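You operate a simulated robot arm through the tools that you are given. There is no shell and no other tool. Be economical: measure what you need, move in short steps, check, and stop when the job is done.

You run a simulated two-armed robot. Do the job below in one go: nothing can be reset, and whatever is moved stays where it is left.

Task
Take the grey cloth from the black cabinet and lay it out flat on the test table.

Only the result counts: the job must be done as asked and must still hold three seconds after the hand-in. Knocking over, shifting, dropping, spilling or breaking anything else fails it. Flat cloth is picked up by pressing the open fingertips on it (5 to 10 N) and closing them slowly along it; thin cloth reads only 2 to 8 mm in the jaws.

Robot
Two 7-joint arms with three-finger grippers on one trunk, on a base that drives. Base frame: it is fixed to the floor where the robot stands at the start and does not move with it; the origin is under the middle of the robot, x ahead of it, y to its left, z up. Lengths are in mm, angles in rad, forces in N, time in s.
The left shoulder is at the start at [29, 154, 1038], the right one opposite. With the tool pointing down near the work surface each hand reaches from about 100 to 600 mm from the robot's upright axis, wherever it stands, measured 20 degrees to its own side. Places, roughly: test table [3000, 500, 800]. Payload 2.69 kg a hand.
The tool frame of a hand sits at the grasp point between the pads (the TCP): z along the fingers, y along the line on which they close. The tips reach 29 mm beyond it. Largest opening 120 mm; the body of the gripper starts 78 mm behind the TCP.
Orientation is told as [roll, pitch, yaw] about the base's x, y, z axes, in that order, counted from this pose: with the fingers straight down and closing along the base's y, the tool's x points along the base's -x, its y along +y and its z along -z.

Tools
- The arms move only by the tool drive_tool. It takes "left_plan", "right_plan" or both (then of equal length, played together; a hand with none holds still); each is a list of rows, each an object of numbers (a shift or turn left out is 0, a gripper value left out holds the last): "x", "y", "z": the shift along the tool's x, y, z in units of 40 mm (1.0 is 40 mm); "rx", "ry", "rz": the turn, a rotation vector about the tool's x, y, z in units of 5 degrees (1.0 is 5 degrees); "grip": the finger opening in mm, from 0 to 120. In form: [{"x": .., "y": .., "z": .., "rx": .., "ry": .., "rz": .., "grip": ..}, ...]. A call has 1 to 20 rows; each row shifts and turns the commanded pose from where the row before left it, along the tool's axes as they then stand. A call with a number of a shift or a turn outside -1 to 1 is refused whole. A row lasts 0.2 s, in which the tool goes at most 50 mm and 0.15 rad; a call with a longer step from one row to the next is refused whole, and so is a gripper value outside its range. A pose out of reach is approached as far as the arm can. The call stops where the force on the tool passes 40 N (or 10 N more than at its start, if that is more) or the arm is blocked; 0.2 s more then pass. Each finger halts on what it meets, pressing with about 24 N; the grip force reading is that of the motor and also rises with nothing between the fingers. The clock runs only during rows and for 0.2 s after the last one: add rows that do not move to give the fingers time. It gives the time, the measured TCP pose, the force on the tool (base axes), the opening and the grip force at its end, in the units of the frame above (readings bear some noise), with the torque about the TCP (base axes, N m) and any sound that the robot's microphone picked up, and new pictures: "views" is both (left out), scene, wrist or none (wrist: the cameras of the hands that moved).
- Cameras (640 x 400 px; columns grow to the right, rows downward): "scene" is now at [130.2, -33.3, 1224.1]; the picture's right is [-0.36, -0.93, 0.00], its down [-0.20, 0.08, -0.98] and it looks along [0.91, -0.35, -0.22] (base axes); focal length 244 px, centre (320, 200). "left" rides on the left gripper at [63, 0, -104] in its tool frame; the picture's right is [0.00, 1.00, 0.00], its down [-0.83, 0.00, -0.56] and it looks along [-0.56, 0.00, 0.83] (tool axes); focal length 275 px, centre (320, 200). "right" rides on the right gripper at [63, 0, -104] in its tool frame; the picture's right is [0.00, 1.00, 0.00], its down [-0.83, 0.00, -0.56] and it looks along [-0.56, 0.00, 0.83] (tool axes); focal length 275 px, centre (320, 200). There is no depth. A picture from a camera that has moved, and an enlarged one, comes with that camera's place and axes in the base frame and with its lens.
- raise_lower(by): slides the trunk up (or, below 0, down) by that many mm; the arms and the scene camera ride with it, the base frame stays. It gives what a move gives, with no picture.
- base_move(legs): drives the robot by 1 to 6 legs, each [ahead, left, turn to the left] in mm, mm and rad, along the robot's own axes; the way and the turn of a leg run together, so that a leg with both is an arc; at most 1500 mm and 3.142 rad a leg. The arms and the cameras ride along, it lands a little off, and it stops where it bumps. It gives what a move gives, and a new picture of the scene camera.
- turn_head(pan, tilt): turns the head with the scene camera to pan (to the left, within 1.396 rad either way) and tilt (down, from -0.506 to 1.204), counted from straight ahead of the robot. It gives what a move gives, and a new picture of the scene camera.
- zoom(camera, box): a new picture of the part [left, top, right, bottom] of that camera's present view, enlarged. No time passes.
- sign_off(): hands the job in; it is judged then, once.

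Work in short steps. Places have to be worked out from the pictures, the camera data and where the tool is seen: move nearer, look again, correct. Check each grasp and each placing, and mend what went wrong. You have 120 turns and 260 pictures in all, those below and enlarged ones among them. Open the grippers and draw the arms clear of the work before you hand the job in, unless the task says otherwise; then end with one line.

The tools are called after "Request:" as a command line: name --argument value ..., lists and objects as JSON in quotes. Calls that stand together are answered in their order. drive_tool: Moves the arms, as the interface text tells. Its arguments: {"type":"object","properties":{"left_plan":{"type":"array"},"right_plan":{"type":"array"},"views":{"type":"string","enum":["both","scene","wrist","none"]}},"required":[]} The other tools are called the same way: raise_lower (by) slides the trunk up or down; base_move (legs) drives the base; turn_head (pan, tilt) turns the head that bears the scene camera; zoom (camera, box) takes an enlarged picture of a part of a camera's view; sign_off () hands the job in.

At the start:

```text
clock: 0.0
left_position: [337.8, 65.8, 1074.0]
left_ee_rot: [0.0, -0.001, 0.001]
left_wrist_force: [0.4, -0.3, -0.1]
left_wrist_torque: [0.02, 0.01, -0.03]
left_finger_gap: 119.9
left_grasp_force: 0.1
right_position: [307.2, -267.2, 1125.5]
right_ee_rot: [0.001, -0.001, -0.001]
right_wrist_force: [-0.7, 0.3, 0.0]
right_wrist_torque: [-0.02, -0.03, -0.01]
right_finger_gap: 119.9
right_grasp_force: 0.1
trunk travel left (down, up): [-402.0, 36.0]
robot x, y, heading: [1.4, 0.9, -0.001]
head pan, tilt: [-0.368, 0.22]
```

scene: 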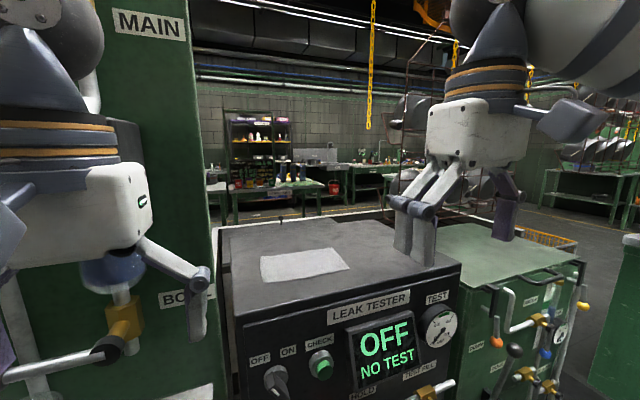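
right: 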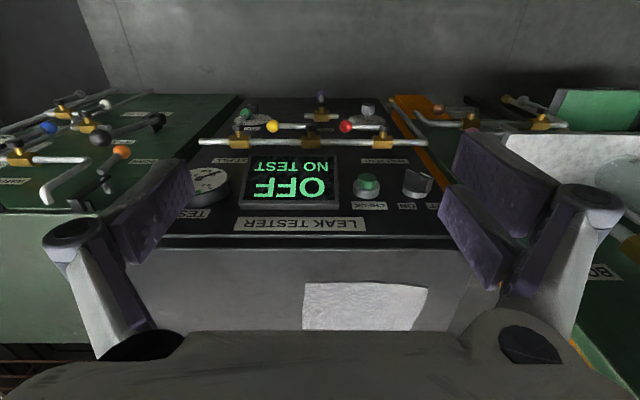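
left: 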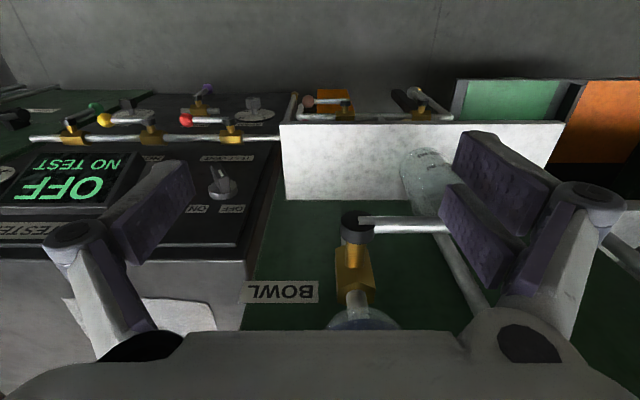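

The cloth lies on top of the black leak tester; by two views it is near [660, -190, 939], about 200 x 120 mm. I look closer at it and around for the way to the table.

Request:
zoom --camera "scene" --box '[220, 200, 480, 360]'

Request:
turn_head --pan 0.9 --tilt 0.35

Request:
turn_head --pan -1.2 --tilt 0.5

Request:
turn_head --pan -0.2 --tilt 0.9

```text
2.46 times, centred on (350, 280) of scene
camera zoom: at [130.2, -33.3, 1224.1], right [-0.36, -0.93, 0.0], down [-0.2, 0.08, -0.98], along [0.91, -0.35, -0.22], focal length 600 px, centre (246, 3)
```

zoom: 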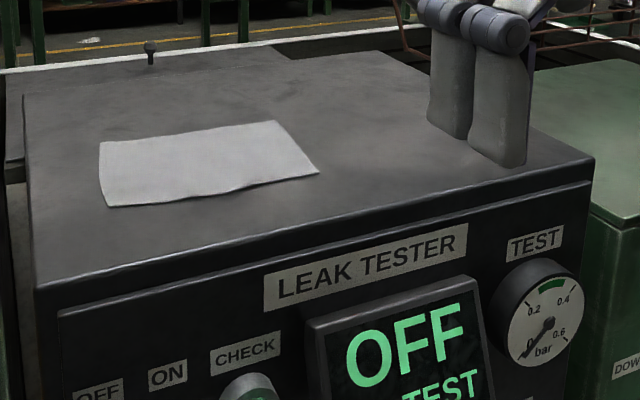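

```text
clock: 1.4
left_position: [337.3, 66.0, 1073.6]
left_ee_rot: [-0.002, -0.002, 0.002]
left_wrist_force: [0.1, -0.3, 0.0]
left_wrist_torque: [0.02, -0.01, 0.01]
left_finger_gap: 120.0
left_grasp_force: 0.0
right_position: [307.5, -265.6, 1125.6]
right_ee_rot: [-0.001, 0.0, 0.001]
right_wrist_force: [0.1, 0.4, -0.1]
right_wrist_torque: [-0.02, -0.01, 0.0]
right_finger_gap: 119.9
right_grasp_force: 0.0
trunk travel left (down, up): [-402.0, 36.0]
robot x, y, heading: [1.1, 4.6, -0.004]
head pan, tilt: [0.901, 0.351]
camera scene: at [101.0, 73.2, 1211.9], right [0.78, -0.62, 0.0], down [-0.21, -0.27, -0.94], along [0.58, 0.74, -0.34], focal length 244 px, centre (320, 200)
```

scene: 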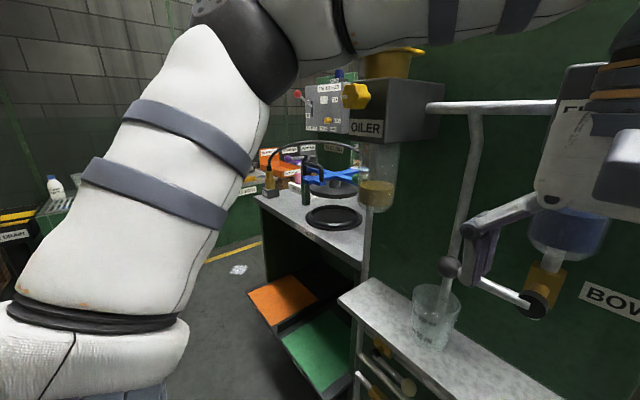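

```text
clock: 3.5
left_position: [337.3, 66.1, 1074.7]
left_ee_rot: [0.0, -0.003, 0.0]
left_wrist_force: [-0.2, -0.1, 0.1]
left_wrist_torque: [0.01, 0.02, 0.01]
left_finger_gap: 120.1
left_grasp_force: 0.1
right_position: [307.7, -266.6, 1125.7]
right_ee_rot: [0.0, 0.0, 0.0]
right_wrist_force: [-0.1, 0.2, 0.4]
right_wrist_torque: [0.04, -0.06, 0.02]
right_finger_gap: 120.1
right_grasp_force: 0.0
trunk travel left (down, up): [-402.0, 36.0]
robot x, y, heading: [2.9, 2.3, 0.001]
head pan, tilt: [-1.201, 0.499]
camera scene: at [76.1, -84.5, 1198.2], right [-0.93, -0.36, 0.0], down [-0.17, 0.45, -0.88], along [0.32, -0.82, -0.48], focal length 244 px, centre (320, 200)
```

scene: 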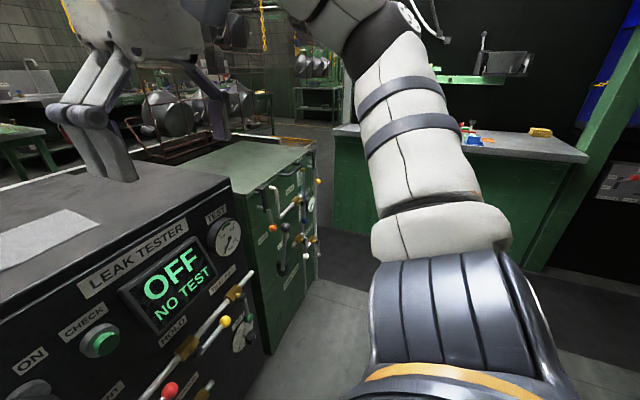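

```text
clock: 4.7
left_position: [336.9, 65.9, 1074.0]
left_ee_rot: [0.0, 0.0, 0.001]
left_wrist_force: [0.9, 0.2, 0.6]
left_wrist_torque: [0.0, -0.01, 0.0]
left_finger_gap: 120.1
left_grasp_force: 0.1
right_position: [307.3, -264.7, 1125.3]
right_ee_rot: [0.002, 0.001, 0.0]
right_wrist_force: [-0.8, -0.3, -0.2]
right_wrist_torque: [-0.02, 0.04, -0.01]
right_finger_gap: 120.2
right_grasp_force: 0.1
trunk travel left (down, up): [-402.0, 36.0]
robot x, y, heading: [0.6, -0.5, 0.001]
head pan, tilt: [-0.201, 0.901]
camera scene: at [117.1, -14.8, 1164.4], right [-0.2, -0.98, 0.0], down [-0.77, 0.16, -0.62], along [0.61, -0.12, -0.78], focal length 244 px, centre (320, 200)
```

scene: 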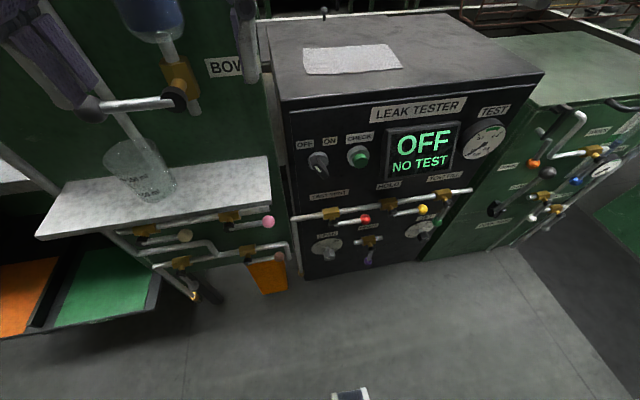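

The cabinet's front face is at x≈530 and the cloth's near corners are at about (598,-288) and (607,-88). I stand square in front of the cloth: right 190, then ahead 100.

Request:
base_move --legs '[[0, -190, 0], [100, 0, 0]]'

Request:
turn_head --pan 0.0 --tilt 0.6

```text
clock: 7.5
left_position: [437.8, -119.3, 1074.2]
left_ee_rot: [-0.002, -0.001, 0.002]
left_wrist_force: [0.3, 0.4, -0.3]
left_wrist_torque: [0.05, 0.06, 0.0]
left_finger_gap: 120.2
left_grasp_force: 0.0
right_position: [406.9, -451.5, 1126.0]
right_ee_rot: [0.001, -0.001, -0.001]
right_wrist_force: [-0.5, 0.0, 0.7]
right_wrist_torque: [-0.04, 0.04, 0.06]
right_finger_gap: 119.9
right_grasp_force: 0.0
trunk travel left (down, up): [-402.0, 36.0]
robot x, y, heading: [99.5, -186.1, -0.0]
head pan, tilt: [-0.201, 0.901]
camera scene: at [217.4, -200.1, 1164.3], right [-0.2, -0.98, 0.0], down [-0.77, 0.16, -0.62], along [0.61, -0.12, -0.78], focal length 244 px, centre (320, 200)
```

scene: 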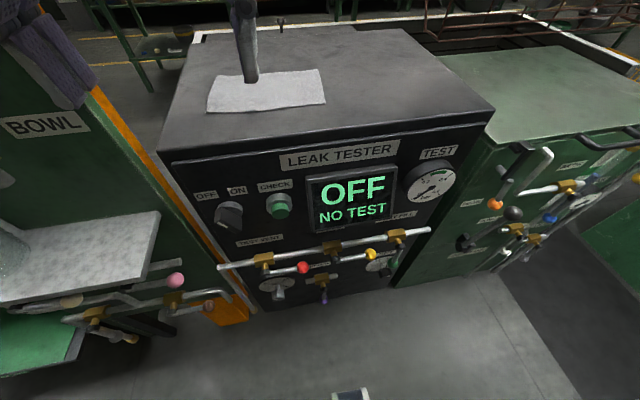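

```text
clock: 8.3
left_position: [436.9, -118.6, 1074.7]
left_ee_rot: [-0.001, -0.002, 0.002]
left_wrist_force: [0.3, -0.4, -0.1]
left_wrist_torque: [0.04, -0.04, 0.0]
left_finger_gap: 120.2
left_grasp_force: 0.1
right_position: [407.2, -450.5, 1124.6]
right_ee_rot: [0.0, -0.003, 0.0]
right_wrist_force: [-0.2, -0.3, -1.3]
right_wrist_torque: [0.02, -0.01, -0.01]
right_finger_gap: 119.9
right_grasp_force: 0.0
trunk travel left (down, up): [-402.0, 36.0]
robot x, y, heading: [101.8, -186.7, 0.002]
head pan, tilt: [0.0, 0.6]
camera scene: at [231.0, -185.1, 1189.1], right [0.0, -1.0, 0.0], down [-0.57, 0.0, -0.82], along [0.82, 0.0, -0.57], focal length 244 px, centre (320, 200)
```

scene: 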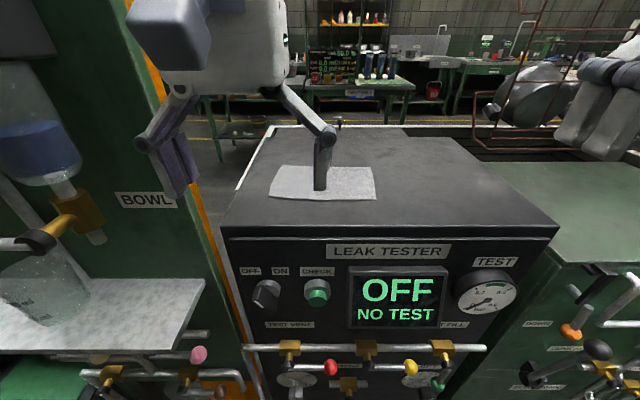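

Cloth corners from here: near (603,-93) and (594,-286), far (724,-95) and (721,-301), top at z≈939. I bring both hands above the near corners, still ~50 mm clear, fingers at 30 mm.

Request:
drive_tool --left_plan '[{"x": -0.66, "y": -0.01, "z": 0.19, "grip": 30}, {"x": -0.66, "y": -0.01, "z": 0.19}, {"x": -0.66, "y": -0.01, "z": 0.19}, {"x": -0.66, "y": -0.01, "z": 0.19}, {"x": -0.66, "y": -0.01, "z": 0.19}, {"x": -0.66, "y": -0.01, "z": 0.19}, {"x": -0.66, "y": -0.01, "z": 0.19}, {}]' --right_plan '[{"x": -0.743, "y": 0.671, "z": 0.375, "grip": 30}, {"x": -0.743, "y": 0.671, "z": 0.375}, {"x": -0.743, "y": 0.671, "z": 0.375}, {"x": -0.743, "y": 0.671, "z": 0.375}, {"x": -0.743, "y": 0.671, "z": 0.375}, {"x": -0.743, "y": 0.671, "z": 0.375}, {"x": -0.743, "y": 0.671, "z": 0.375}, {}]'

```text
clock: 10.1
left_position: [620.3, -121.1, 1021.3]
left_ee_rot: [-0.001, -0.002, -0.001]
left_wrist_force: [-0.2, -0.4, -0.4]
left_wrist_torque: [0.02, -0.02, -0.05]
left_finger_gap: 30.0
left_grasp_force: 0.0
right_position: [612.2, -264.1, 1023.4]
right_ee_rot: [0.0, -0.003, 0.003]
right_wrist_force: [-1.0, 0.3, 0.0]
right_wrist_torque: [-0.01, 0.01, 0.0]
right_finger_gap: 29.9
right_grasp_force: 0.1
trunk travel left (down, up): [-402.0, 36.0]
robot x, y, heading: [99.9, -182.9, 0.001]
head pan, tilt: [0.0, 0.6]
camera scene: at [229.9, -185.2, 1189.5], right [0.0, -1.0, 0.0], down [-0.56, 0.0, -0.83], along [0.83, 0.0, -0.56], focal length 244 px, centre (320, 200)
camera right: at [549.7, -263.5, 1127.1], right [-0.01, 1.0, 0.0], down [0.83, 0.01, 0.56], along [0.56, 0.0, -0.83], focal length 275 px, centre (320, 200)
camera left: at [556.7, -121.1, 1125.4], right [0.0, 1.0, 0.0], down [0.83, 0.0, 0.56], along [0.56, 0.0, -0.83], focal length 275 px, centre (320, 200)
```

scene: 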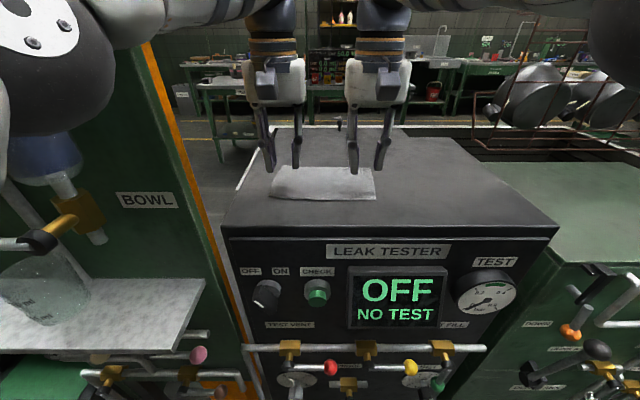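
right: 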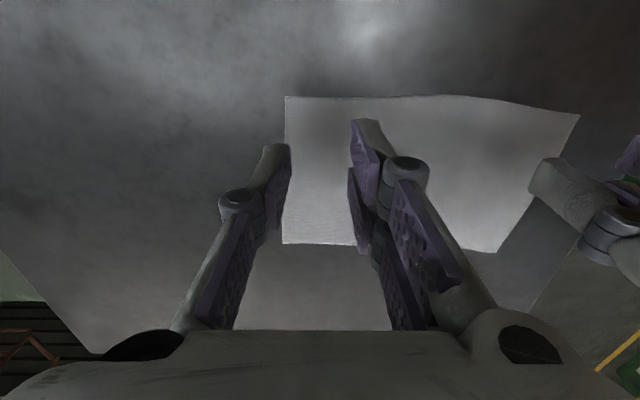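
left: 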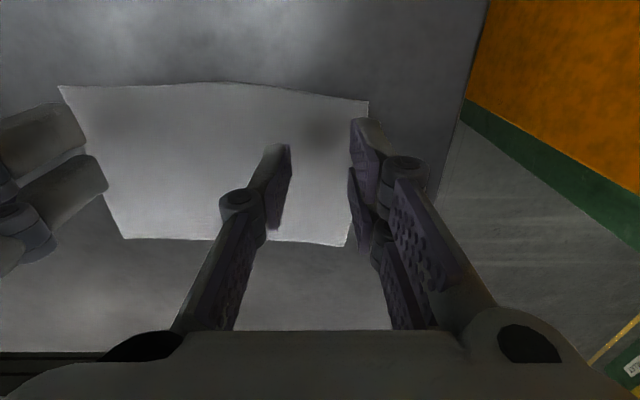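

Fingers straddle the near corners; small sideways corrections (+4 left, +5 right), then down to about 5 mm above the cloth.

Request:
drive_tool --left_plan '[{"y": 0.1, "z": 0.6}, {"z": 0.57}, {}]' --right_plan '[{"y": 0.12, "z": 0.63}, {"z": 0.6}, {}]' --views "wrist"

```text
clock: 10.9
left_position: [619.9, -117.4, 972.9]
left_ee_rot: [0.0, -0.001, 0.002]
left_wrist_force: [1.3, 0.3, -0.2]
left_wrist_torque: [0.02, -0.02, 0.03]
left_finger_gap: 29.8
left_grasp_force: 0.1
right_position: [614.1, -259.2, 973.6]
right_ee_rot: [-0.001, -0.001, 0.0]
right_wrist_force: [-0.8, -0.1, 1.0]
right_wrist_torque: [-0.03, -0.01, 0.01]
right_finger_gap: 29.8
right_grasp_force: 0.0
trunk travel left (down, up): [-402.0, 36.0]
robot x, y, heading: [97.4, -184.3, 0.001]
head pan, tilt: [0.0, 0.6]
camera right: at [551.1, -258.8, 1077.5], right [-0.01, 1.0, 0.0], down [0.83, 0.0, 0.56], along [0.56, 0.0, -0.83], focal length 275 px, centre (320, 200)
camera left: at [557.2, -116.8, 1076.8], right [0.0, 1.0, 0.0], down [0.83, 0.0, 0.56], along [0.56, 0.0, -0.83], focal length 275 px, centre (320, 200)
```

right: 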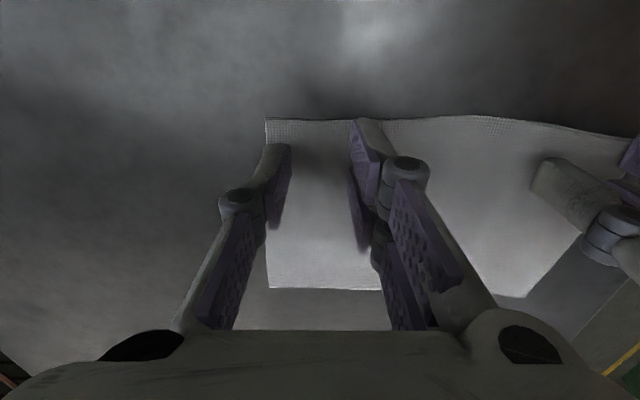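
left: 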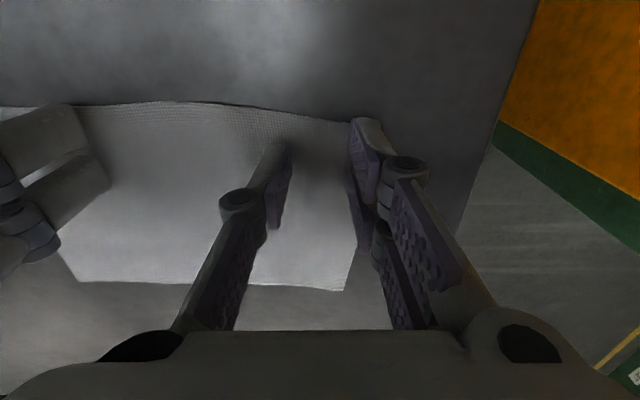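

Left outer finger is on the cloth's edge line (edge at y≈-97); I shift left by -5 and narrow it to 26, then press down gently.

Request:
drive_tool --left_plan '[{"y": -0.13, "grip": 26}, {"z": 0.06}, {"z": 0.06}, {}]' --right_plan '[{}, {"z": 0.06}, {"z": 0.06}, {}]' --views "none"

```text
clock: 11.9
left_position: [621.1, -122.7, 972.1]
left_ee_rot: [-0.002, -0.004, 0.0]
left_wrist_force: [0.0, -0.3, -0.3]
left_wrist_torque: [0.03, 0.0, 0.0]
left_finger_gap: 26.2
left_grasp_force: 0.1
right_position: [613.9, -259.7, 969.5]
right_ee_rot: [0.0, -0.006, -0.001]
right_wrist_force: [2.5, -0.8, 22.5]
right_wrist_torque: [0.11, 0.1, 0.03]
right_finger_gap: 30.4
right_grasp_force: 0.2
trunk travel left (down, up): [-402.0, 36.0]
robot x, y, heading: [102.5, -185.1, -0.003]
head pan, tilt: [0.0, 0.6]
```

Right already presses 22 N, left not at all. I ease the right and lower the left a little.

Request:
drive_tool --left_plan '[{"z": 0.03}, {}]' --right_plan '[{"z": -0.035}, {}]' --views "none"

```text
clock: 12.5
left_position: [621.3, -122.3, 969.4]
left_ee_rot: [-0.001, -0.004, 0.0]
left_wrist_force: [0.5, 0.3, 2.5]
left_wrist_torque: [0.03, 0.0, -0.02]
left_finger_gap: 26.0
left_grasp_force: 0.0
right_position: [613.3, -259.2, 970.2]
right_ee_rot: [0.0, -0.003, -0.001]
right_wrist_force: [4.7, -0.5, 25.7]
right_wrist_torque: [0.02, 0.03, -0.02]
right_finger_gap: 30.7
right_grasp_force: 0.1
trunk travel left (down, up): [-402.0, 36.0]
robot x, y, heading: [101.7, -186.5, -0.005]
head pan, tilt: [0.0, 0.6]
```

Request:
drive_tool --left_plan '[{"z": 0.02}, {}]' --right_plan '[{"z": -0.04}, {}]' --views "none"

```text
clock: 13.1
left_position: [620.9, -122.7, 969.9]
left_ee_rot: [-0.001, -0.004, 0.003]
left_wrist_force: [-0.4, 0.4, 9.9]
left_wrist_torque: [0.21, 0.06, 0.01]
left_finger_gap: 25.8
left_grasp_force: 0.0
right_position: [613.0, -258.0, 968.8]
right_ee_rot: [0.001, 0.001, 0.001]
right_wrist_force: [2.4, -0.1, 16.5]
right_wrist_torque: [-0.02, 0.0, -0.03]
right_finger_gap: 29.9
right_grasp_force: 0.1
trunk travel left (down, up): [-402.0, 36.0]
robot x, y, heading: [101.2, -178.5, 0.002]
head pan, tilt: [0.0, 0.6]
```

Left is at 10 N; I ease the right by another ~1.4 mm.

Request:
drive_tool --right_plan '[{"z": -0.035}, {}]' --views "none"

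```text
clock: 13.7
left_position: [620.0, -123.5, 969.5]
left_ee_rot: [-0.001, -0.003, 0.003]
left_wrist_force: [-1.5, 1.1, 19.0]
left_wrist_torque: [0.34, 0.13, 0.05]
left_finger_gap: 25.9
left_grasp_force: 0.0
right_position: [611.8, -259.4, 970.9]
right_ee_rot: [0.0, 0.001, 0.002]
right_wrist_force: [-0.3, 0.3, 1.6]
right_wrist_torque: [0.01, 0.01, 0.06]
right_finger_gap: 30.0
right_grasp_force: 0.1
trunk travel left (down, up): [-402.0, 36.0]
robot x, y, heading: [101.5, -185.9, -0.001]
head pan, tilt: [0.0, 0.6]
```

Forces are coupled through the body; small trims on both.

Request:
drive_tool --left_plan '[{"z": -0.025}, {}, {}]' --right_plan '[{"z": 0.015}, {}, {}]' --views "none"

```text
clock: 14.5
left_position: [620.8, -122.3, 969.1]
left_ee_rot: [-0.001, -0.002, 0.001]
left_wrist_force: [-0.2, 2.1, 15.5]
left_wrist_torque: [0.32, 0.0, 0.0]
left_finger_gap: 26.1
left_grasp_force: 0.0
right_position: [613.0, -259.2, 969.8]
right_ee_rot: [0.0, -0.001, 0.0]
right_wrist_force: [-1.0, -0.5, 0.8]
right_wrist_torque: [-0.01, -0.05, -0.01]
right_finger_gap: 30.1
right_grasp_force: 0.0
trunk travel left (down, up): [-402.0, 36.0]
robot x, y, heading: [101.0, -189.3, -0.001]
head pan, tilt: [0.0, 0.6]
```

Request:
drive_tool --left_plan '[{"z": -0.02}, {}, {}, {}]' --right_plan '[{"z": 0.018}, {}, {}, {}]' --views "none"

```text
clock: 15.5
left_position: [620.3, -123.1, 970.0]
left_ee_rot: [0.0, 0.0, 0.002]
left_wrist_force: [1.4, -0.5, 7.9]
left_wrist_torque: [0.14, 0.0, 0.01]
left_finger_gap: 25.9
left_grasp_force: 0.1
right_position: [613.9, -259.6, 969.4]
right_ee_rot: [-0.001, -0.003, -0.001]
right_wrist_force: [-0.5, -0.6, 6.0]
right_wrist_torque: [-0.03, 0.04, -0.01]
right_finger_gap: 29.8
right_grasp_force: 0.1
trunk travel left (down, up): [-402.0, 36.0]
robot x, y, heading: [99.8, -188.5, -0.0]
head pan, tilt: [0.0, 0.6]
```

Both press 6–8 N: now I close slowly along the cloth.

Request:
drive_tool --left_plan '[{"grip": 24}, {"grip": 22}, {"grip": 20}, {"grip": 18}, {"grip": 16}, {"grip": 14}, {"grip": 12}, {"grip": 10}, {"grip": 8}, {"grip": 6}, {"grip": 4}, {"grip": 2}, {"grip": 0}, {"grip": 0}, {"grip": 0}]' --right_plan '[{"grip": 28}, {"grip": 26}, {"grip": 23}, {"grip": 21}, {"grip": 18}, {"grip": 16}, {"grip": 13}, {"grip": 11}, {"grip": 8}, {"grip": 6}, {"grip": 4}, {"grip": 2}, {"grip": 0}, {"grip": 0}, {"grip": 0}]'

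```text
clock: 18.7
left_position: [620.6, -122.5, 968.5]
left_ee_rot: [0.0, -0.003, 0.001]
left_wrist_force: [0.2, -0.1, -0.6]
left_wrist_torque: [-0.01, -0.01, -0.02]
left_finger_gap: 0.0
left_grasp_force: 24.2
right_position: [615.1, -259.7, 969.1]
right_ee_rot: [-0.001, -0.001, 0.0]
right_wrist_force: [0.3, 1.0, -0.1]
right_wrist_torque: [0.02, 0.01, 0.0]
right_finger_gap: 6.1
right_grasp_force: 24.2
trunk travel left (down, up): [-402.0, 36.0]
robot x, y, heading: [100.2, -184.7, -0.0]
head pan, tilt: [0.0, 0.6]
camera scene: at [231.0, -185.0, 1189.2], right [0.0, -1.0, 0.0], down [-0.56, 0.0, -0.83], along [0.83, 0.0, -0.56], focal length 244 px, centre (320, 200)
camera right: at [551.6, -258.1, 1073.7], right [-0.01, 1.0, 0.0], down [0.83, 0.0, 0.56], along [0.56, 0.0, -0.83], focal length 275 px, centre (320, 200)
camera left: at [558.0, -121.9, 1072.8], right [0.0, 1.0, 0.0], down [0.83, 0.0, 0.56], along [0.56, 0.0, -0.83], focal length 275 px, centre (320, 200)
```

scene: 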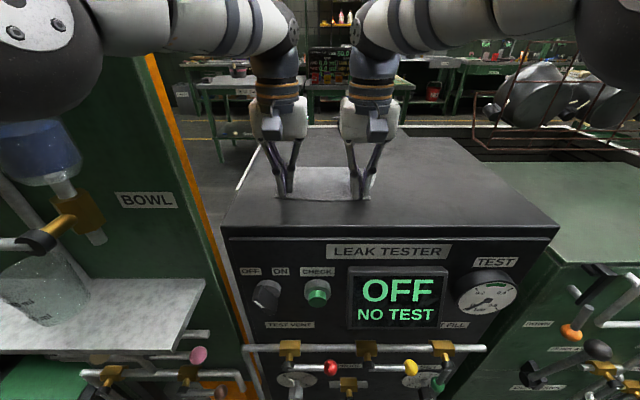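
right: 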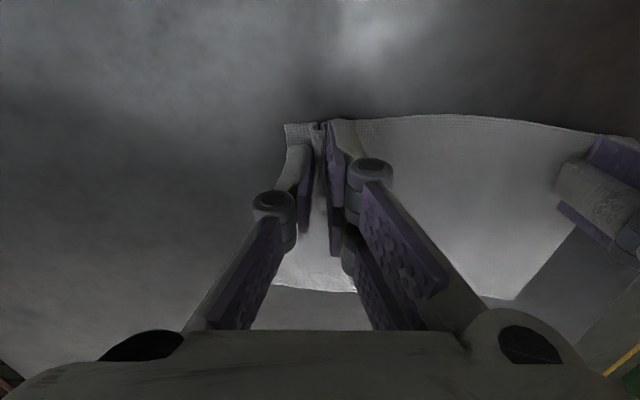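
left: 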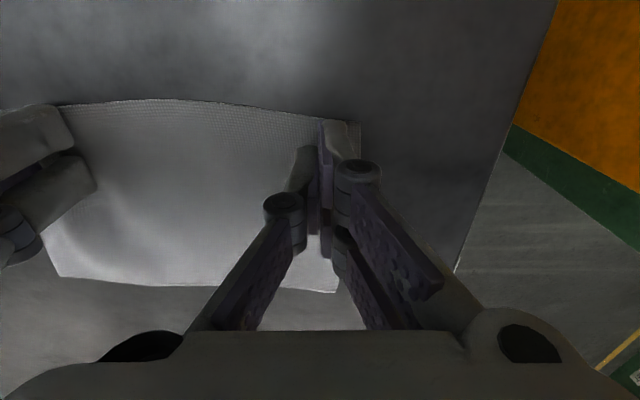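

Right hand has the cloth (6.1 mm); the left slipped to 0. I lift the left slightly, reopen a bit further in, and press again harder.

Request:
drive_tool --left_plan '[{"z": -0.15}, {"y": -0.1, "grip": 26}, {}, {"z": 0.1}, {"z": 0.05}, {}, {}]' --views "wrist"

```text
clock: 20.3
left_position: [621.4, -126.2, 970.0]
left_ee_rot: [-0.001, -0.001, 0.0]
left_wrist_force: [0.8, 0.3, 4.1]
left_wrist_torque: [0.09, -0.02, 0.01]
left_finger_gap: 26.1
left_grasp_force: 0.1
right_position: [613.7, -258.4, 969.6]
right_ee_rot: [0.0, 0.0, 0.001]
right_wrist_force: [0.3, 0.4, 0.2]
right_wrist_torque: [0.01, 0.0, 0.0]
right_finger_gap: 6.3
right_grasp_force: 23.8
trunk travel left (down, up): [-402.0, 36.0]
robot x, y, heading: [99.6, -181.8, 0.003]
head pan, tilt: [0.0, 0.6]
camera left: at [557.8, -125.7, 1073.2], right [0.0, 1.0, 0.0], down [0.83, 0.0, 0.56], along [0.56, 0.0, -0.83], focal length 275 px, centre (320, 200)
```

left: 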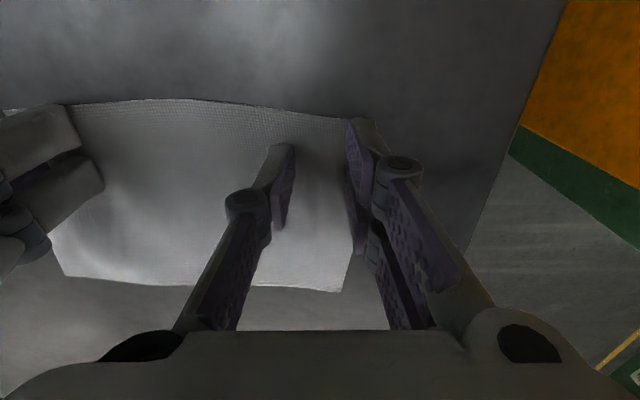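

The left outer finger seems still on the edge line; I narrow to 17 mm (which puts it on the cloth) and press to ~9 N.

Request:
drive_tool --left_plan '[{"z": -0.12}, {"y": -0.04, "grip": 17}, {}, {"z": 0.1}, {"z": 0.04}, {}, {}, {}]' --views "none"

```text
clock: 22.1
left_position: [621.7, -128.3, 968.9]
left_ee_rot: [0.0, -0.003, 0.002]
left_wrist_force: [1.3, 1.4, 9.4]
left_wrist_torque: [0.21, 0.02, 0.0]
left_finger_gap: 16.7
left_grasp_force: 0.1
right_position: [613.9, -259.3, 969.8]
right_ee_rot: [0.001, -0.001, 0.001]
right_wrist_force: [-0.8, 0.9, 0.5]
right_wrist_torque: [0.0, 0.0, -0.02]
right_finger_gap: 6.1
right_grasp_force: 23.8
trunk travel left (down, up): [-402.0, 36.0]
robot x, y, heading: [100.5, -186.7, 0.003]
head pan, tilt: [0.0, 0.6]
```

All of the left's force sits on its outer finger (torque), so the inner one slid over the cloth. I roll the left hand ~1.5° to load both fingers.

Request:
drive_tool --left_plan '[{"z": -0.04}, {"rx": -0.3}, {}, {"z": 0.03}, {}, {}]' --views "none"

```text
clock: 23.5
left_position: [621.3, -128.9, 969.2]
left_ee_rot: [0.024, -0.002, 0.001]
left_wrist_force: [-0.1, -0.3, 2.9]
left_wrist_torque: [-0.05, 0.01, 0.03]
left_finger_gap: 16.7
left_grasp_force: 0.0
right_position: [612.6, -259.0, 969.2]
right_ee_rot: [0.0, 0.0, 0.0]
right_wrist_force: [0.3, 0.5, 0.0]
right_wrist_torque: [0.01, -0.02, -0.01]
right_finger_gap: 6.1
right_grasp_force: 24.1
trunk travel left (down, up): [-402.0, 36.0]
robot x, y, heading: [99.7, -185.2, 0.0]
head pan, tilt: [0.0, 0.6]
```

Request:
drive_tool --left_plan '[{"rx": 0.1}, {"z": 0.02}, {}, {}]' --views "none"

```text
clock: 24.5
left_position: [621.6, -127.8, 969.9]
left_ee_rot: [0.016, -0.004, 0.002]
left_wrist_force: [-0.1, 0.6, 11.0]
left_wrist_torque: [-0.05, 0.02, 0.02]
left_finger_gap: 16.1
left_grasp_force: 0.1
right_position: [613.7, -258.6, 970.3]
right_ee_rot: [-0.001, -0.002, -0.001]
right_wrist_force: [0.1, -0.1, 0.5]
right_wrist_torque: [0.01, -0.01, -0.05]
right_finger_gap: 6.4
right_grasp_force: 24.2
trunk travel left (down, up): [-402.0, 36.0]
robot x, y, heading: [100.3, -186.6, -0.001]
head pan, tilt: [0.0, 0.6]
```

Balanced at 11 N now; close slowly.

Request:
drive_tool --left_plan '[{"grip": 15}, {"grip": 13.5}, {"grip": 12}, {"grip": 10.5}, {"grip": 9}, {"grip": 7.5}, {"grip": 6}, {"grip": 4.5}, {"grip": 3}, {"grip": 1.5}, {"grip": 0}, {"grip": 0}, {"grip": 0}]' --views "wrist"

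```text
clock: 27.3
left_position: [621.4, -128.9, 968.8]
left_ee_rot: [0.015, -0.002, 0.003]
left_wrist_force: [0.2, -3.1, 2.8]
left_wrist_torque: [0.06, 0.01, 0.04]
left_finger_gap: 2.7
left_grasp_force: 25.4
right_position: [614.8, -258.0, 969.8]
right_ee_rot: [-0.001, 0.0, 0.001]
right_wrist_force: [-0.2, 4.3, -0.3]
right_wrist_torque: [0.13, 0.02, -0.01]
right_finger_gap: 6.4
right_grasp_force: 24.1
trunk travel left (down, up): [-402.0, 36.0]
robot x, y, heading: [96.6, -185.3, -0.002]
head pan, tilt: [0.0, 0.6]
camera left: at [558.0, -129.5, 1071.4], right [0.0, 1.0, 0.02], down [0.83, -0.01, 0.56], along [0.56, 0.01, -0.83], focal length 275 px, centre (320, 200)
```

left: 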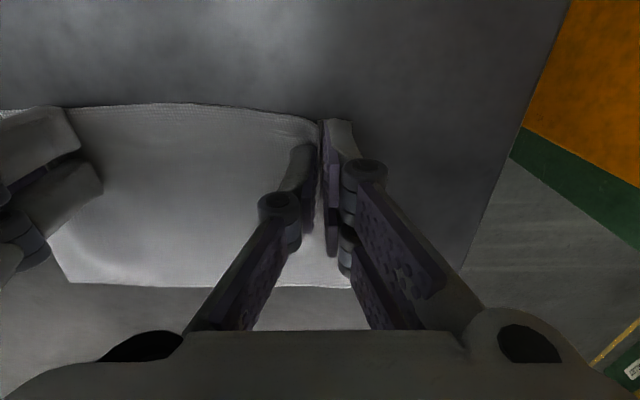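

Left now reads 2.7 mm and pulls on the right: both hold the cloth. Lift both straight up together 40 mm and look.

Request:
drive_tool --left_plan '[{"z": -0.25}, {"z": -0.25}, {"z": -0.25}, {"z": -0.25}, {}]' --right_plan '[{"z": -0.25}, {"z": -0.25}, {"z": -0.25}, {"z": -0.25}, {}]'

```text
clock: 28.5
left_position: [621.6, -128.9, 1008.7]
left_ee_rot: [0.016, 0.0, 0.001]
left_wrist_force: [-0.6, -5.3, 0.3]
left_wrist_torque: [-0.12, -0.02, 0.06]
left_finger_gap: 2.0
left_grasp_force: 25.5
right_position: [614.4, -258.3, 1010.5]
right_ee_rot: [0.0, 0.0, 0.0]
right_wrist_force: [0.2, 4.3, 1.0]
right_wrist_torque: [0.15, 0.02, 0.03]
right_finger_gap: 6.4
right_grasp_force: 24.5
trunk travel left (down, up): [-402.0, 36.0]
robot x, y, heading: [96.7, -184.7, 0.002]
head pan, tilt: [0.0, 0.6]
camera scene: at [231.1, -185.0, 1189.1], right [0.0, -1.0, 0.0], down [-0.56, 0.0, -0.83], along [0.83, 0.0, -0.56], focal length 244 px, centre (320, 200)
camera right: at [551.5, -258.6, 1114.8], right [-0.01, 1.0, 0.0], down [0.83, 0.0, 0.56], along [0.56, 0.0, -0.83], focal length 275 px, centre (320, 200)
camera left: at [557.9, -130.2, 1111.4], right [0.0, 1.0, 0.02], down [0.83, -0.01, 0.56], along [0.56, 0.01, -0.83], focal length 275 px, centre (320, 200)
```

scene: 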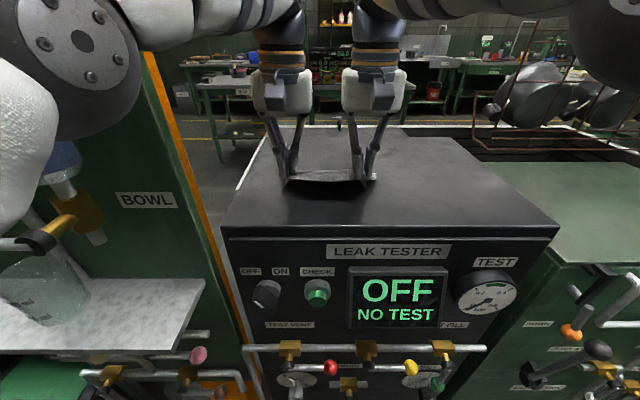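
right: 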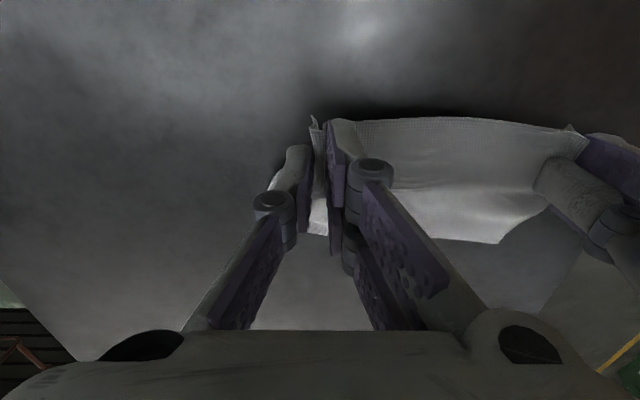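
left: 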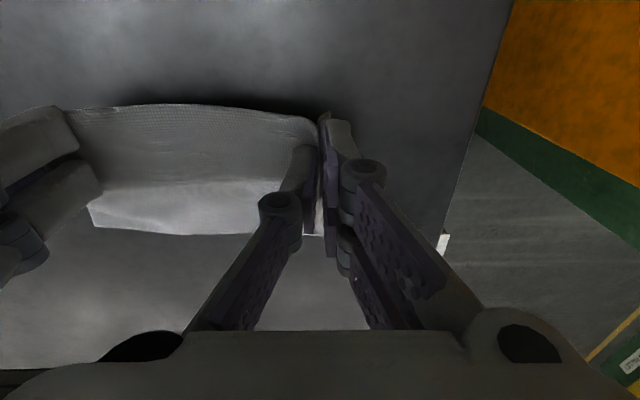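

Both hold it and it hangs evenly. I give 2 mm slack, then raise by 110 mm and draw back towards the robot.

Request:
drive_tool --left_plan '[{"z": -0.4}, {"z": -0.4}, {"z": -0.4}, {"z": -0.4}, {"z": -0.4}, {"z": -0.4}, {"z": -0.4}, {"x": 0.4}, {"x": 0.4}, {"x": 0.4}, {"x": 0.4}, {"x": 0.4}, {"x": 0.4}, {"x": 0.4}, {"x": 0.4}, {"x": 0.4}, {"x": 0.4}, {}]' --right_plan '[{"y": 0.05, "z": -0.4}, {"z": -0.4}, {"z": -0.4}, {"z": -0.4}, {"z": -0.4}, {"z": -0.4}, {"z": -0.4}, {"x": 0.4}, {"x": 0.4}, {"x": 0.4}, {"x": 0.4}, {"x": 0.4}, {"x": 0.4}, {"x": 0.4}, {"x": 0.4}, {"x": 0.4}, {"x": 0.4}, {}]' --views "scene"

```text
clock: 32.3
left_position: [430.4, -122.1, 1093.9]
left_ee_rot: [0.012, -0.002, 0.002]
left_wrist_force: [0.1, -25.9, 1.7]
left_wrist_torque: [-0.73, 0.03, 0.14]
left_finger_gap: 3.6
left_grasp_force: 24.0
left hand out of reach, approached as far as the arm can: row 2, 3, 4, 5, 6, 7
right_position: [432.1, -266.9, 1104.1]
right_ee_rot: [0.004, -0.002, 0.0]
right_wrist_force: [0.2, 26.9, -1.5]
right_wrist_torque: [0.7, 0.0, -0.11]
right_finger_gap: 3.5
right_grasp_force: 23.6
right hand out of reach, approached as far as the arm can: row 4, 5, 6, 7
trunk travel left (down, up): [-402.0, 36.0]
robot x, y, heading: [97.7, -183.5, -0.002]
head pan, tilt: [0.0, 0.6]
camera scene: at [231.3, -185.0, 1189.1], right [0.0, -1.0, 0.0], down [-0.57, 0.0, -0.82], along [0.82, 0.0, -0.57], focal length 244 px, centre (320, 200)
```

scene: 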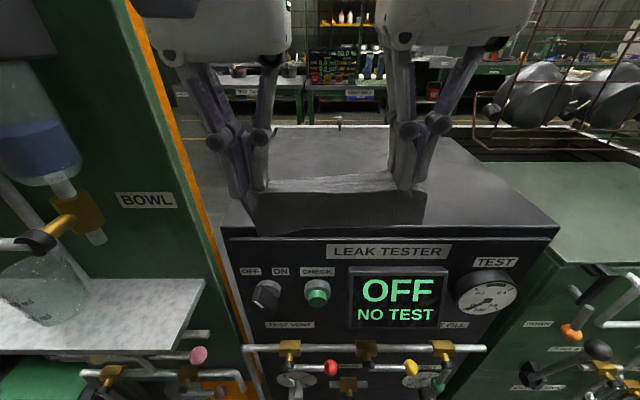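

The arms hit their upper reach and spread (26 N tension), yet both still hold. I relieve the tension and level the hands.

Request:
drive_tool --left_plan '[{"y": -0.05}, {"z": -0.12}, {"z": -0.12}, {}]' --right_plan '[{"y": 0.06}, {"y": 0.02}, {}, {}]' --views "both"

```text
clock: 33.3
left_position: [430.5, -121.3, 1106.2]
left_ee_rot: [0.016, -0.001, 0.002]
left_wrist_force: [-0.1, -16.4, -0.1]
left_wrist_torque: [-0.46, -0.04, 0.06]
left_finger_gap: 2.8
left_grasp_force: 24.3
right_position: [431.9, -264.3, 1104.6]
right_ee_rot: [0.0, 0.0, 0.001]
right_wrist_force: [-0.9, 16.4, -1.4]
right_wrist_torque: [0.49, 0.02, -0.11]
right_finger_gap: 2.8
right_grasp_force: 23.9
trunk travel left (down, up): [-402.0, 36.0]
robot x, y, heading: [95.1, -184.8, 0.002]
head pan, tilt: [0.0, 0.6]
camera scene: at [231.0, -185.0, 1189.1], right [0.0, -1.0, 0.0], down [-0.56, 0.0, -0.83], along [0.83, 0.0, -0.56], focal length 244 px, centre (320, 200)
camera right: at [369.1, -262.5, 1208.0], right [-0.01, 1.0, 0.0], down [0.83, 0.0, 0.56], along [0.56, 0.0, -0.83], focal length 275 px, centre (320, 200)
camera left: at [367.1, -123.0, 1208.1], right [0.0, 1.0, 0.02], down [0.83, -0.01, 0.56], along [0.56, 0.01, -0.83], focal length 275 px, centre (320, 200)
```

scene: 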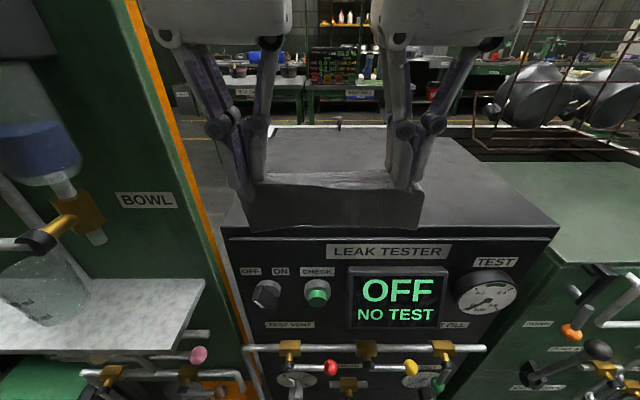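
right: 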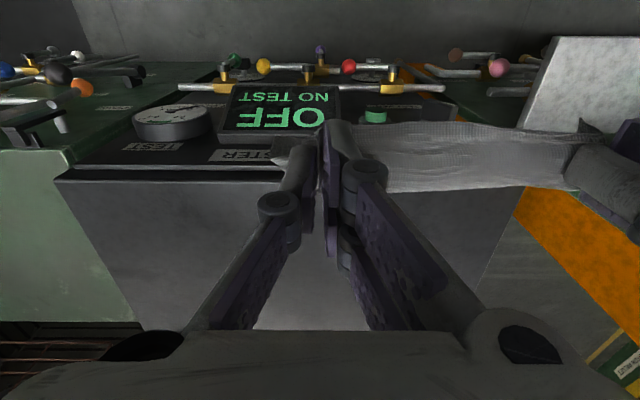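
left: 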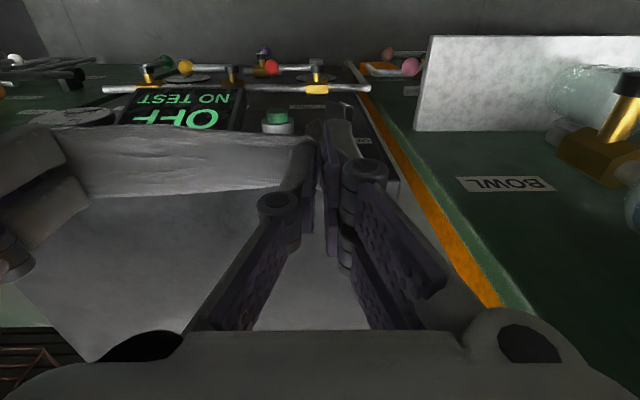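

Tension fell to 16 N; another few mm inward.

Request:
drive_tool --left_plan '[{"y": -0.06}, {}, {}]' --right_plan '[{"y": 0.06}, {}, {}]' --views "none"

Request:
turn_head --pan 0.0 --tilt 0.25

Request:
turn_head --pan -0.7 --tilt 0.35

```text
clock: 34.1
left_position: [429.9, -124.0, 1105.5]
left_ee_rot: [0.016, -0.003, 0.003]
left_wrist_force: [0.0, -9.0, -0.7]
left_wrist_torque: [-0.24, 0.03, 0.05]
left_finger_gap: 1.9
left_grasp_force: 23.9
right_position: [432.4, -260.7, 1103.5]
right_ee_rot: [-0.001, 0.0, -0.001]
right_wrist_force: [0.0, 9.0, 0.2]
right_wrist_torque: [0.26, -0.01, -0.06]
right_finger_gap: 2.4
right_grasp_force: 24.0
trunk travel left (down, up): [-402.0, 36.0]
robot x, y, heading: [96.1, -182.2, 0.003]
head pan, tilt: [0.0, 0.6]
```

```text
clock: 35.0
left_position: [429.6, -124.1, 1104.8]
left_ee_rot: [0.015, -0.001, 0.001]
left_wrist_force: [0.4, -7.6, -0.2]
left_wrist_torque: [-0.23, -0.02, 0.11]
left_finger_gap: 2.2
left_grasp_force: 24.2
right_position: [431.6, -260.8, 1103.9]
right_ee_rot: [-0.001, -0.002, 0.0]
right_wrist_force: [1.0, 8.7, 0.0]
right_wrist_torque: [0.24, -0.01, -0.1]
right_finger_gap: 2.4
right_grasp_force: 23.7
trunk travel left (down, up): [-402.0, 36.0]
robot x, y, heading: [95.7, -185.3, 0.0]
head pan, tilt: [0.0, 0.25]
camera scene: at [236.1, -185.0, 1221.3], right [0.0, -1.0, 0.0], down [-0.25, 0.0, -0.97], along [0.97, 0.0, -0.25], focal length 244 px, centre (320, 200)
```

scene: 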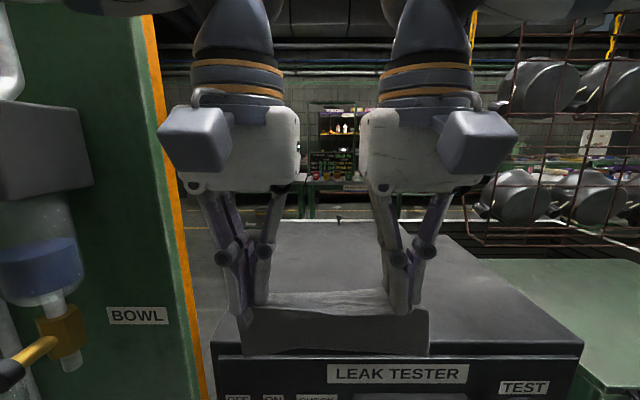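

```text
clock: 36.0
left_position: [430.4, -124.1, 1103.9]
left_ee_rot: [0.016, -0.001, 0.001]
left_wrist_force: [-0.1, -8.0, 0.5]
left_wrist_torque: [-0.23, 0.04, 0.04]
left_finger_gap: 2.0
left_grasp_force: 23.5
right_position: [432.5, -260.8, 1103.4]
right_ee_rot: [0.0, 0.002, 0.0]
right_wrist_force: [1.0, 8.4, 0.4]
right_wrist_torque: [0.23, 0.01, -0.07]
right_finger_gap: 1.9
right_grasp_force: 23.4
trunk travel left (down, up): [-402.0, 36.0]
robot x, y, heading: [101.6, -188.8, 0.002]
head pan, tilt: [-0.7, 0.351]
camera scene: at [214.0, -244.9, 1211.9], right [-0.64, -0.77, 0.0], down [-0.26, 0.22, -0.94], along [0.72, -0.6, -0.34], focal length 244 px, centre (320, 200)
```

scene: 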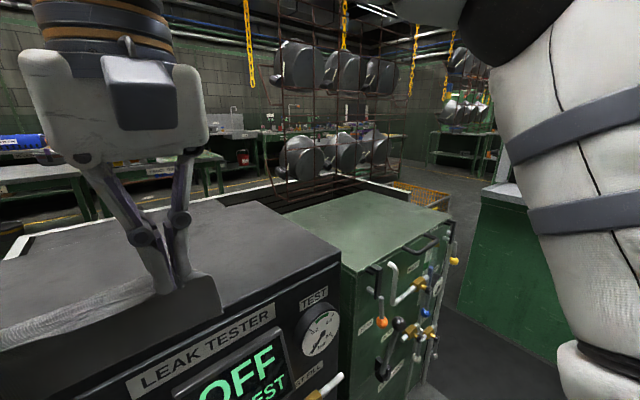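

The cloth hangs well. The row of cabinets ends near y≈-1020, with a gap before the right-hand bench; I back off and move right to see the corridor.

Request:
base_move --legs '[[-200, 0, 0], [0, -700, 0]]'

Request:
turn_head --pan -0.6 --tilt 0.6

```text
clock: 43.0
left_position: [227.7, -819.9, 1104.8]
left_ee_rot: [0.016, -0.002, 0.008]
left_wrist_force: [-0.7, -8.7, 0.3]
left_wrist_torque: [-0.21, -0.02, 0.05]
left_finger_gap: 2.0
left_grasp_force: 22.9
right_position: [230.6, -956.5, 1103.7]
right_ee_rot: [0.001, 0.0, 0.003]
right_wrist_force: [-0.2, 8.4, 0.3]
right_wrist_torque: [0.24, 0.01, -0.03]
right_finger_gap: 1.9
right_grasp_force: 22.4
trunk travel left (down, up): [-402.0, 36.0]
robot x, y, heading: [-103.6, -878.8, 0.003]
head pan, tilt: [-0.7, 0.351]
camera scene: at [12.6, -941.4, 1211.9], right [-0.64, -0.77, 0.0], down [-0.26, 0.22, -0.94], along [0.72, -0.6, -0.34], focal length 244 px, centre (320, 200)
```

scene: 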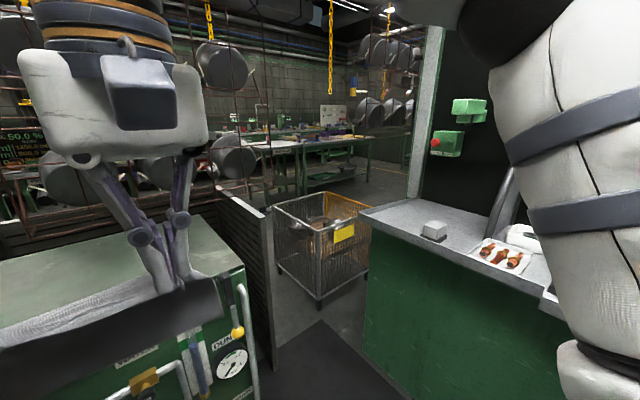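

```text
clock: 43.8
left_position: [227.2, -820.0, 1105.1]
left_ee_rot: [0.017, 0.0, 0.007]
left_wrist_force: [0.8, -6.5, 0.5]
left_wrist_torque: [-0.16, -0.01, 0.03]
left_finger_gap: 2.3
left_grasp_force: 25.5
right_position: [229.6, -955.7, 1103.2]
right_ee_rot: [0.001, 0.001, 0.006]
right_wrist_force: [-0.5, 7.5, -0.4]
right_wrist_torque: [0.21, 0.04, -0.01]
right_finger_gap: 2.0
right_grasp_force: 23.3
trunk travel left (down, up): [-402.0, 36.0]
robot x, y, heading: [-99.8, -884.0, 0.003]
head pan, tilt: [-0.6, 0.6]
camera scene: at [14.3, -931.2, 1189.2], right [-0.56, -0.83, 0.0], down [-0.47, 0.32, -0.83], along [0.68, -0.46, -0.56], focal length 244 px, centre (320, 200)
```

scene: 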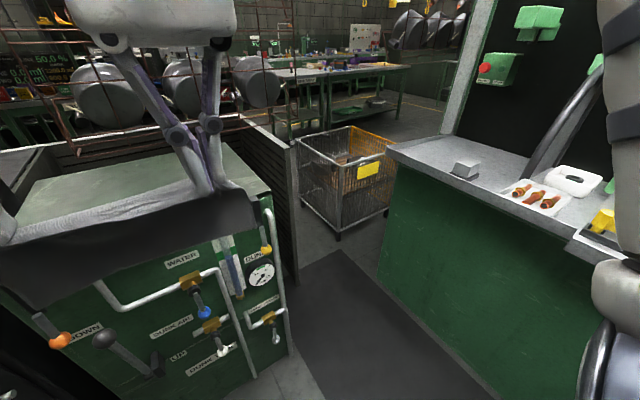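

On the right a basket trolley leaves only a ~420 mm gap beside the crate, too tight. I check the left side: drive left along the front, then look.

Request:
base_move --legs '[[-100, 0, 0], [0, 1100, 0]]'

Request:
turn_head --pan 0.75 --tilt 0.45

Request:
turn_head --pan 1.35 --tilt 0.6

```text
clock: 53.1
left_position: [118.0, 256.1, 1104.6]
left_ee_rot: [0.017, -0.002, 0.012]
left_wrist_force: [-1.6, -5.3, 0.5]
left_wrist_torque: [0.01, 0.01, -0.02]
left_finger_gap: 2.2
left_grasp_force: 27.1
right_position: [122.3, 119.7, 1103.3]
right_ee_rot: [0.001, 0.0, 0.013]
right_wrist_force: [0.3, 4.1, -0.5]
right_wrist_torque: [0.08, 0.01, -0.06]
right_finger_gap: 2.8
right_grasp_force: 24.1
trunk travel left (down, up): [-402.0, 36.0]
robot x, y, heading: [-208.9, 188.9, 0.016]
head pan, tilt: [-0.6, 0.6]
camera scene: at [-94.6, 143.6, 1189.2], right [-0.56, -0.83, 0.0], down [-0.47, 0.31, -0.83], along [0.69, -0.46, -0.56], focal length 244 px, centre (320, 200)
```

scene: 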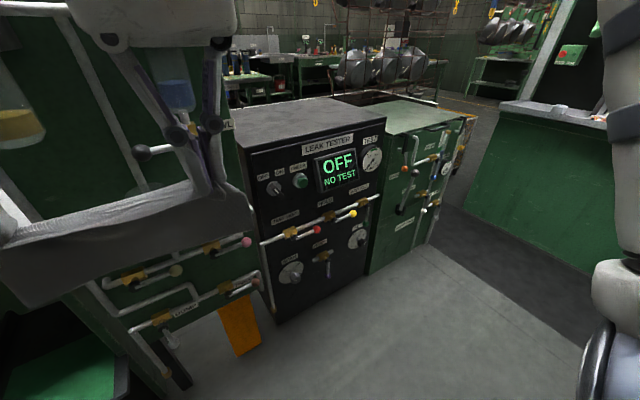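

```text
clock: 54.6
left_position: [118.0, 256.7, 1105.6]
left_ee_rot: [0.017, -0.003, 0.013]
left_wrist_force: [-0.5, -1.1, -0.3]
left_wrist_torque: [-0.02, 0.01, -0.04]
left_finger_gap: 1.4
left_grasp_force: 23.7
right_position: [122.2, 119.4, 1103.0]
right_ee_rot: [-0.001, 0.001, 0.013]
right_wrist_force: [0.0, 2.0, -1.2]
right_wrist_torque: [0.0, 0.02, 0.0]
right_finger_gap: 2.8
right_grasp_force: 26.3
trunk travel left (down, up): [-402.0, 36.0]
robot x, y, heading: [-209.3, 192.5, 0.009]
head pan, tilt: [0.75, 0.45]
camera scene: at [-101.5, 256.0, 1202.7], right [0.69, -0.72, 0.0], down [-0.32, -0.3, -0.9], along [0.65, 0.62, -0.44], focal length 244 px, centre (320, 200)
```

scene: 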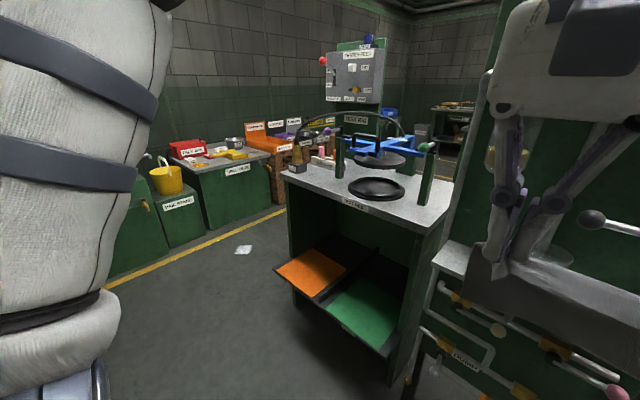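

```text
clock: 55.6
left_position: [118.9, 256.2, 1105.5]
left_ee_rot: [0.015, -0.002, 0.011]
left_wrist_force: [-0.3, -0.9, -0.6]
left_wrist_torque: [0.02, 0.01, -0.04]
left_finger_gap: 1.2
left_grasp_force: 23.9
right_position: [122.0, 120.1, 1104.5]
right_ee_rot: [-0.001, -0.001, 0.014]
right_wrist_force: [-0.1, 3.4, -0.3]
right_wrist_torque: [0.05, 0.0, 0.01]
right_finger_gap: 1.7
right_grasp_force: 22.4
trunk travel left (down, up): [-402.0, 36.0]
robot x, y, heading: [-210.7, 193.1, 0.014]
head pan, tilt: [1.349, 0.6]
camera scene: at [-149.5, 279.1, 1189.2], right [0.98, -0.21, 0.0], down [-0.12, -0.55, -0.83], along [0.17, 0.81, -0.56], focal length 244 px, centre (320, 200)
```

scene: 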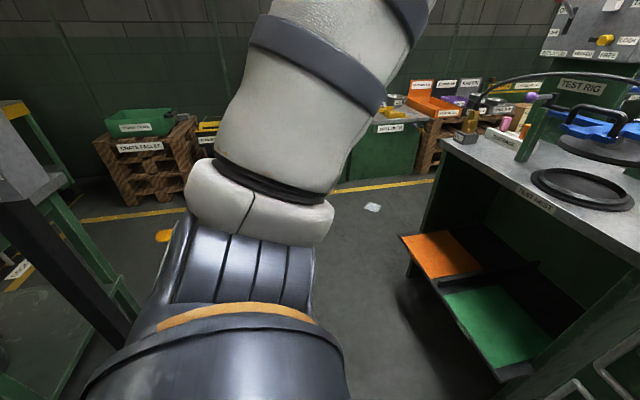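

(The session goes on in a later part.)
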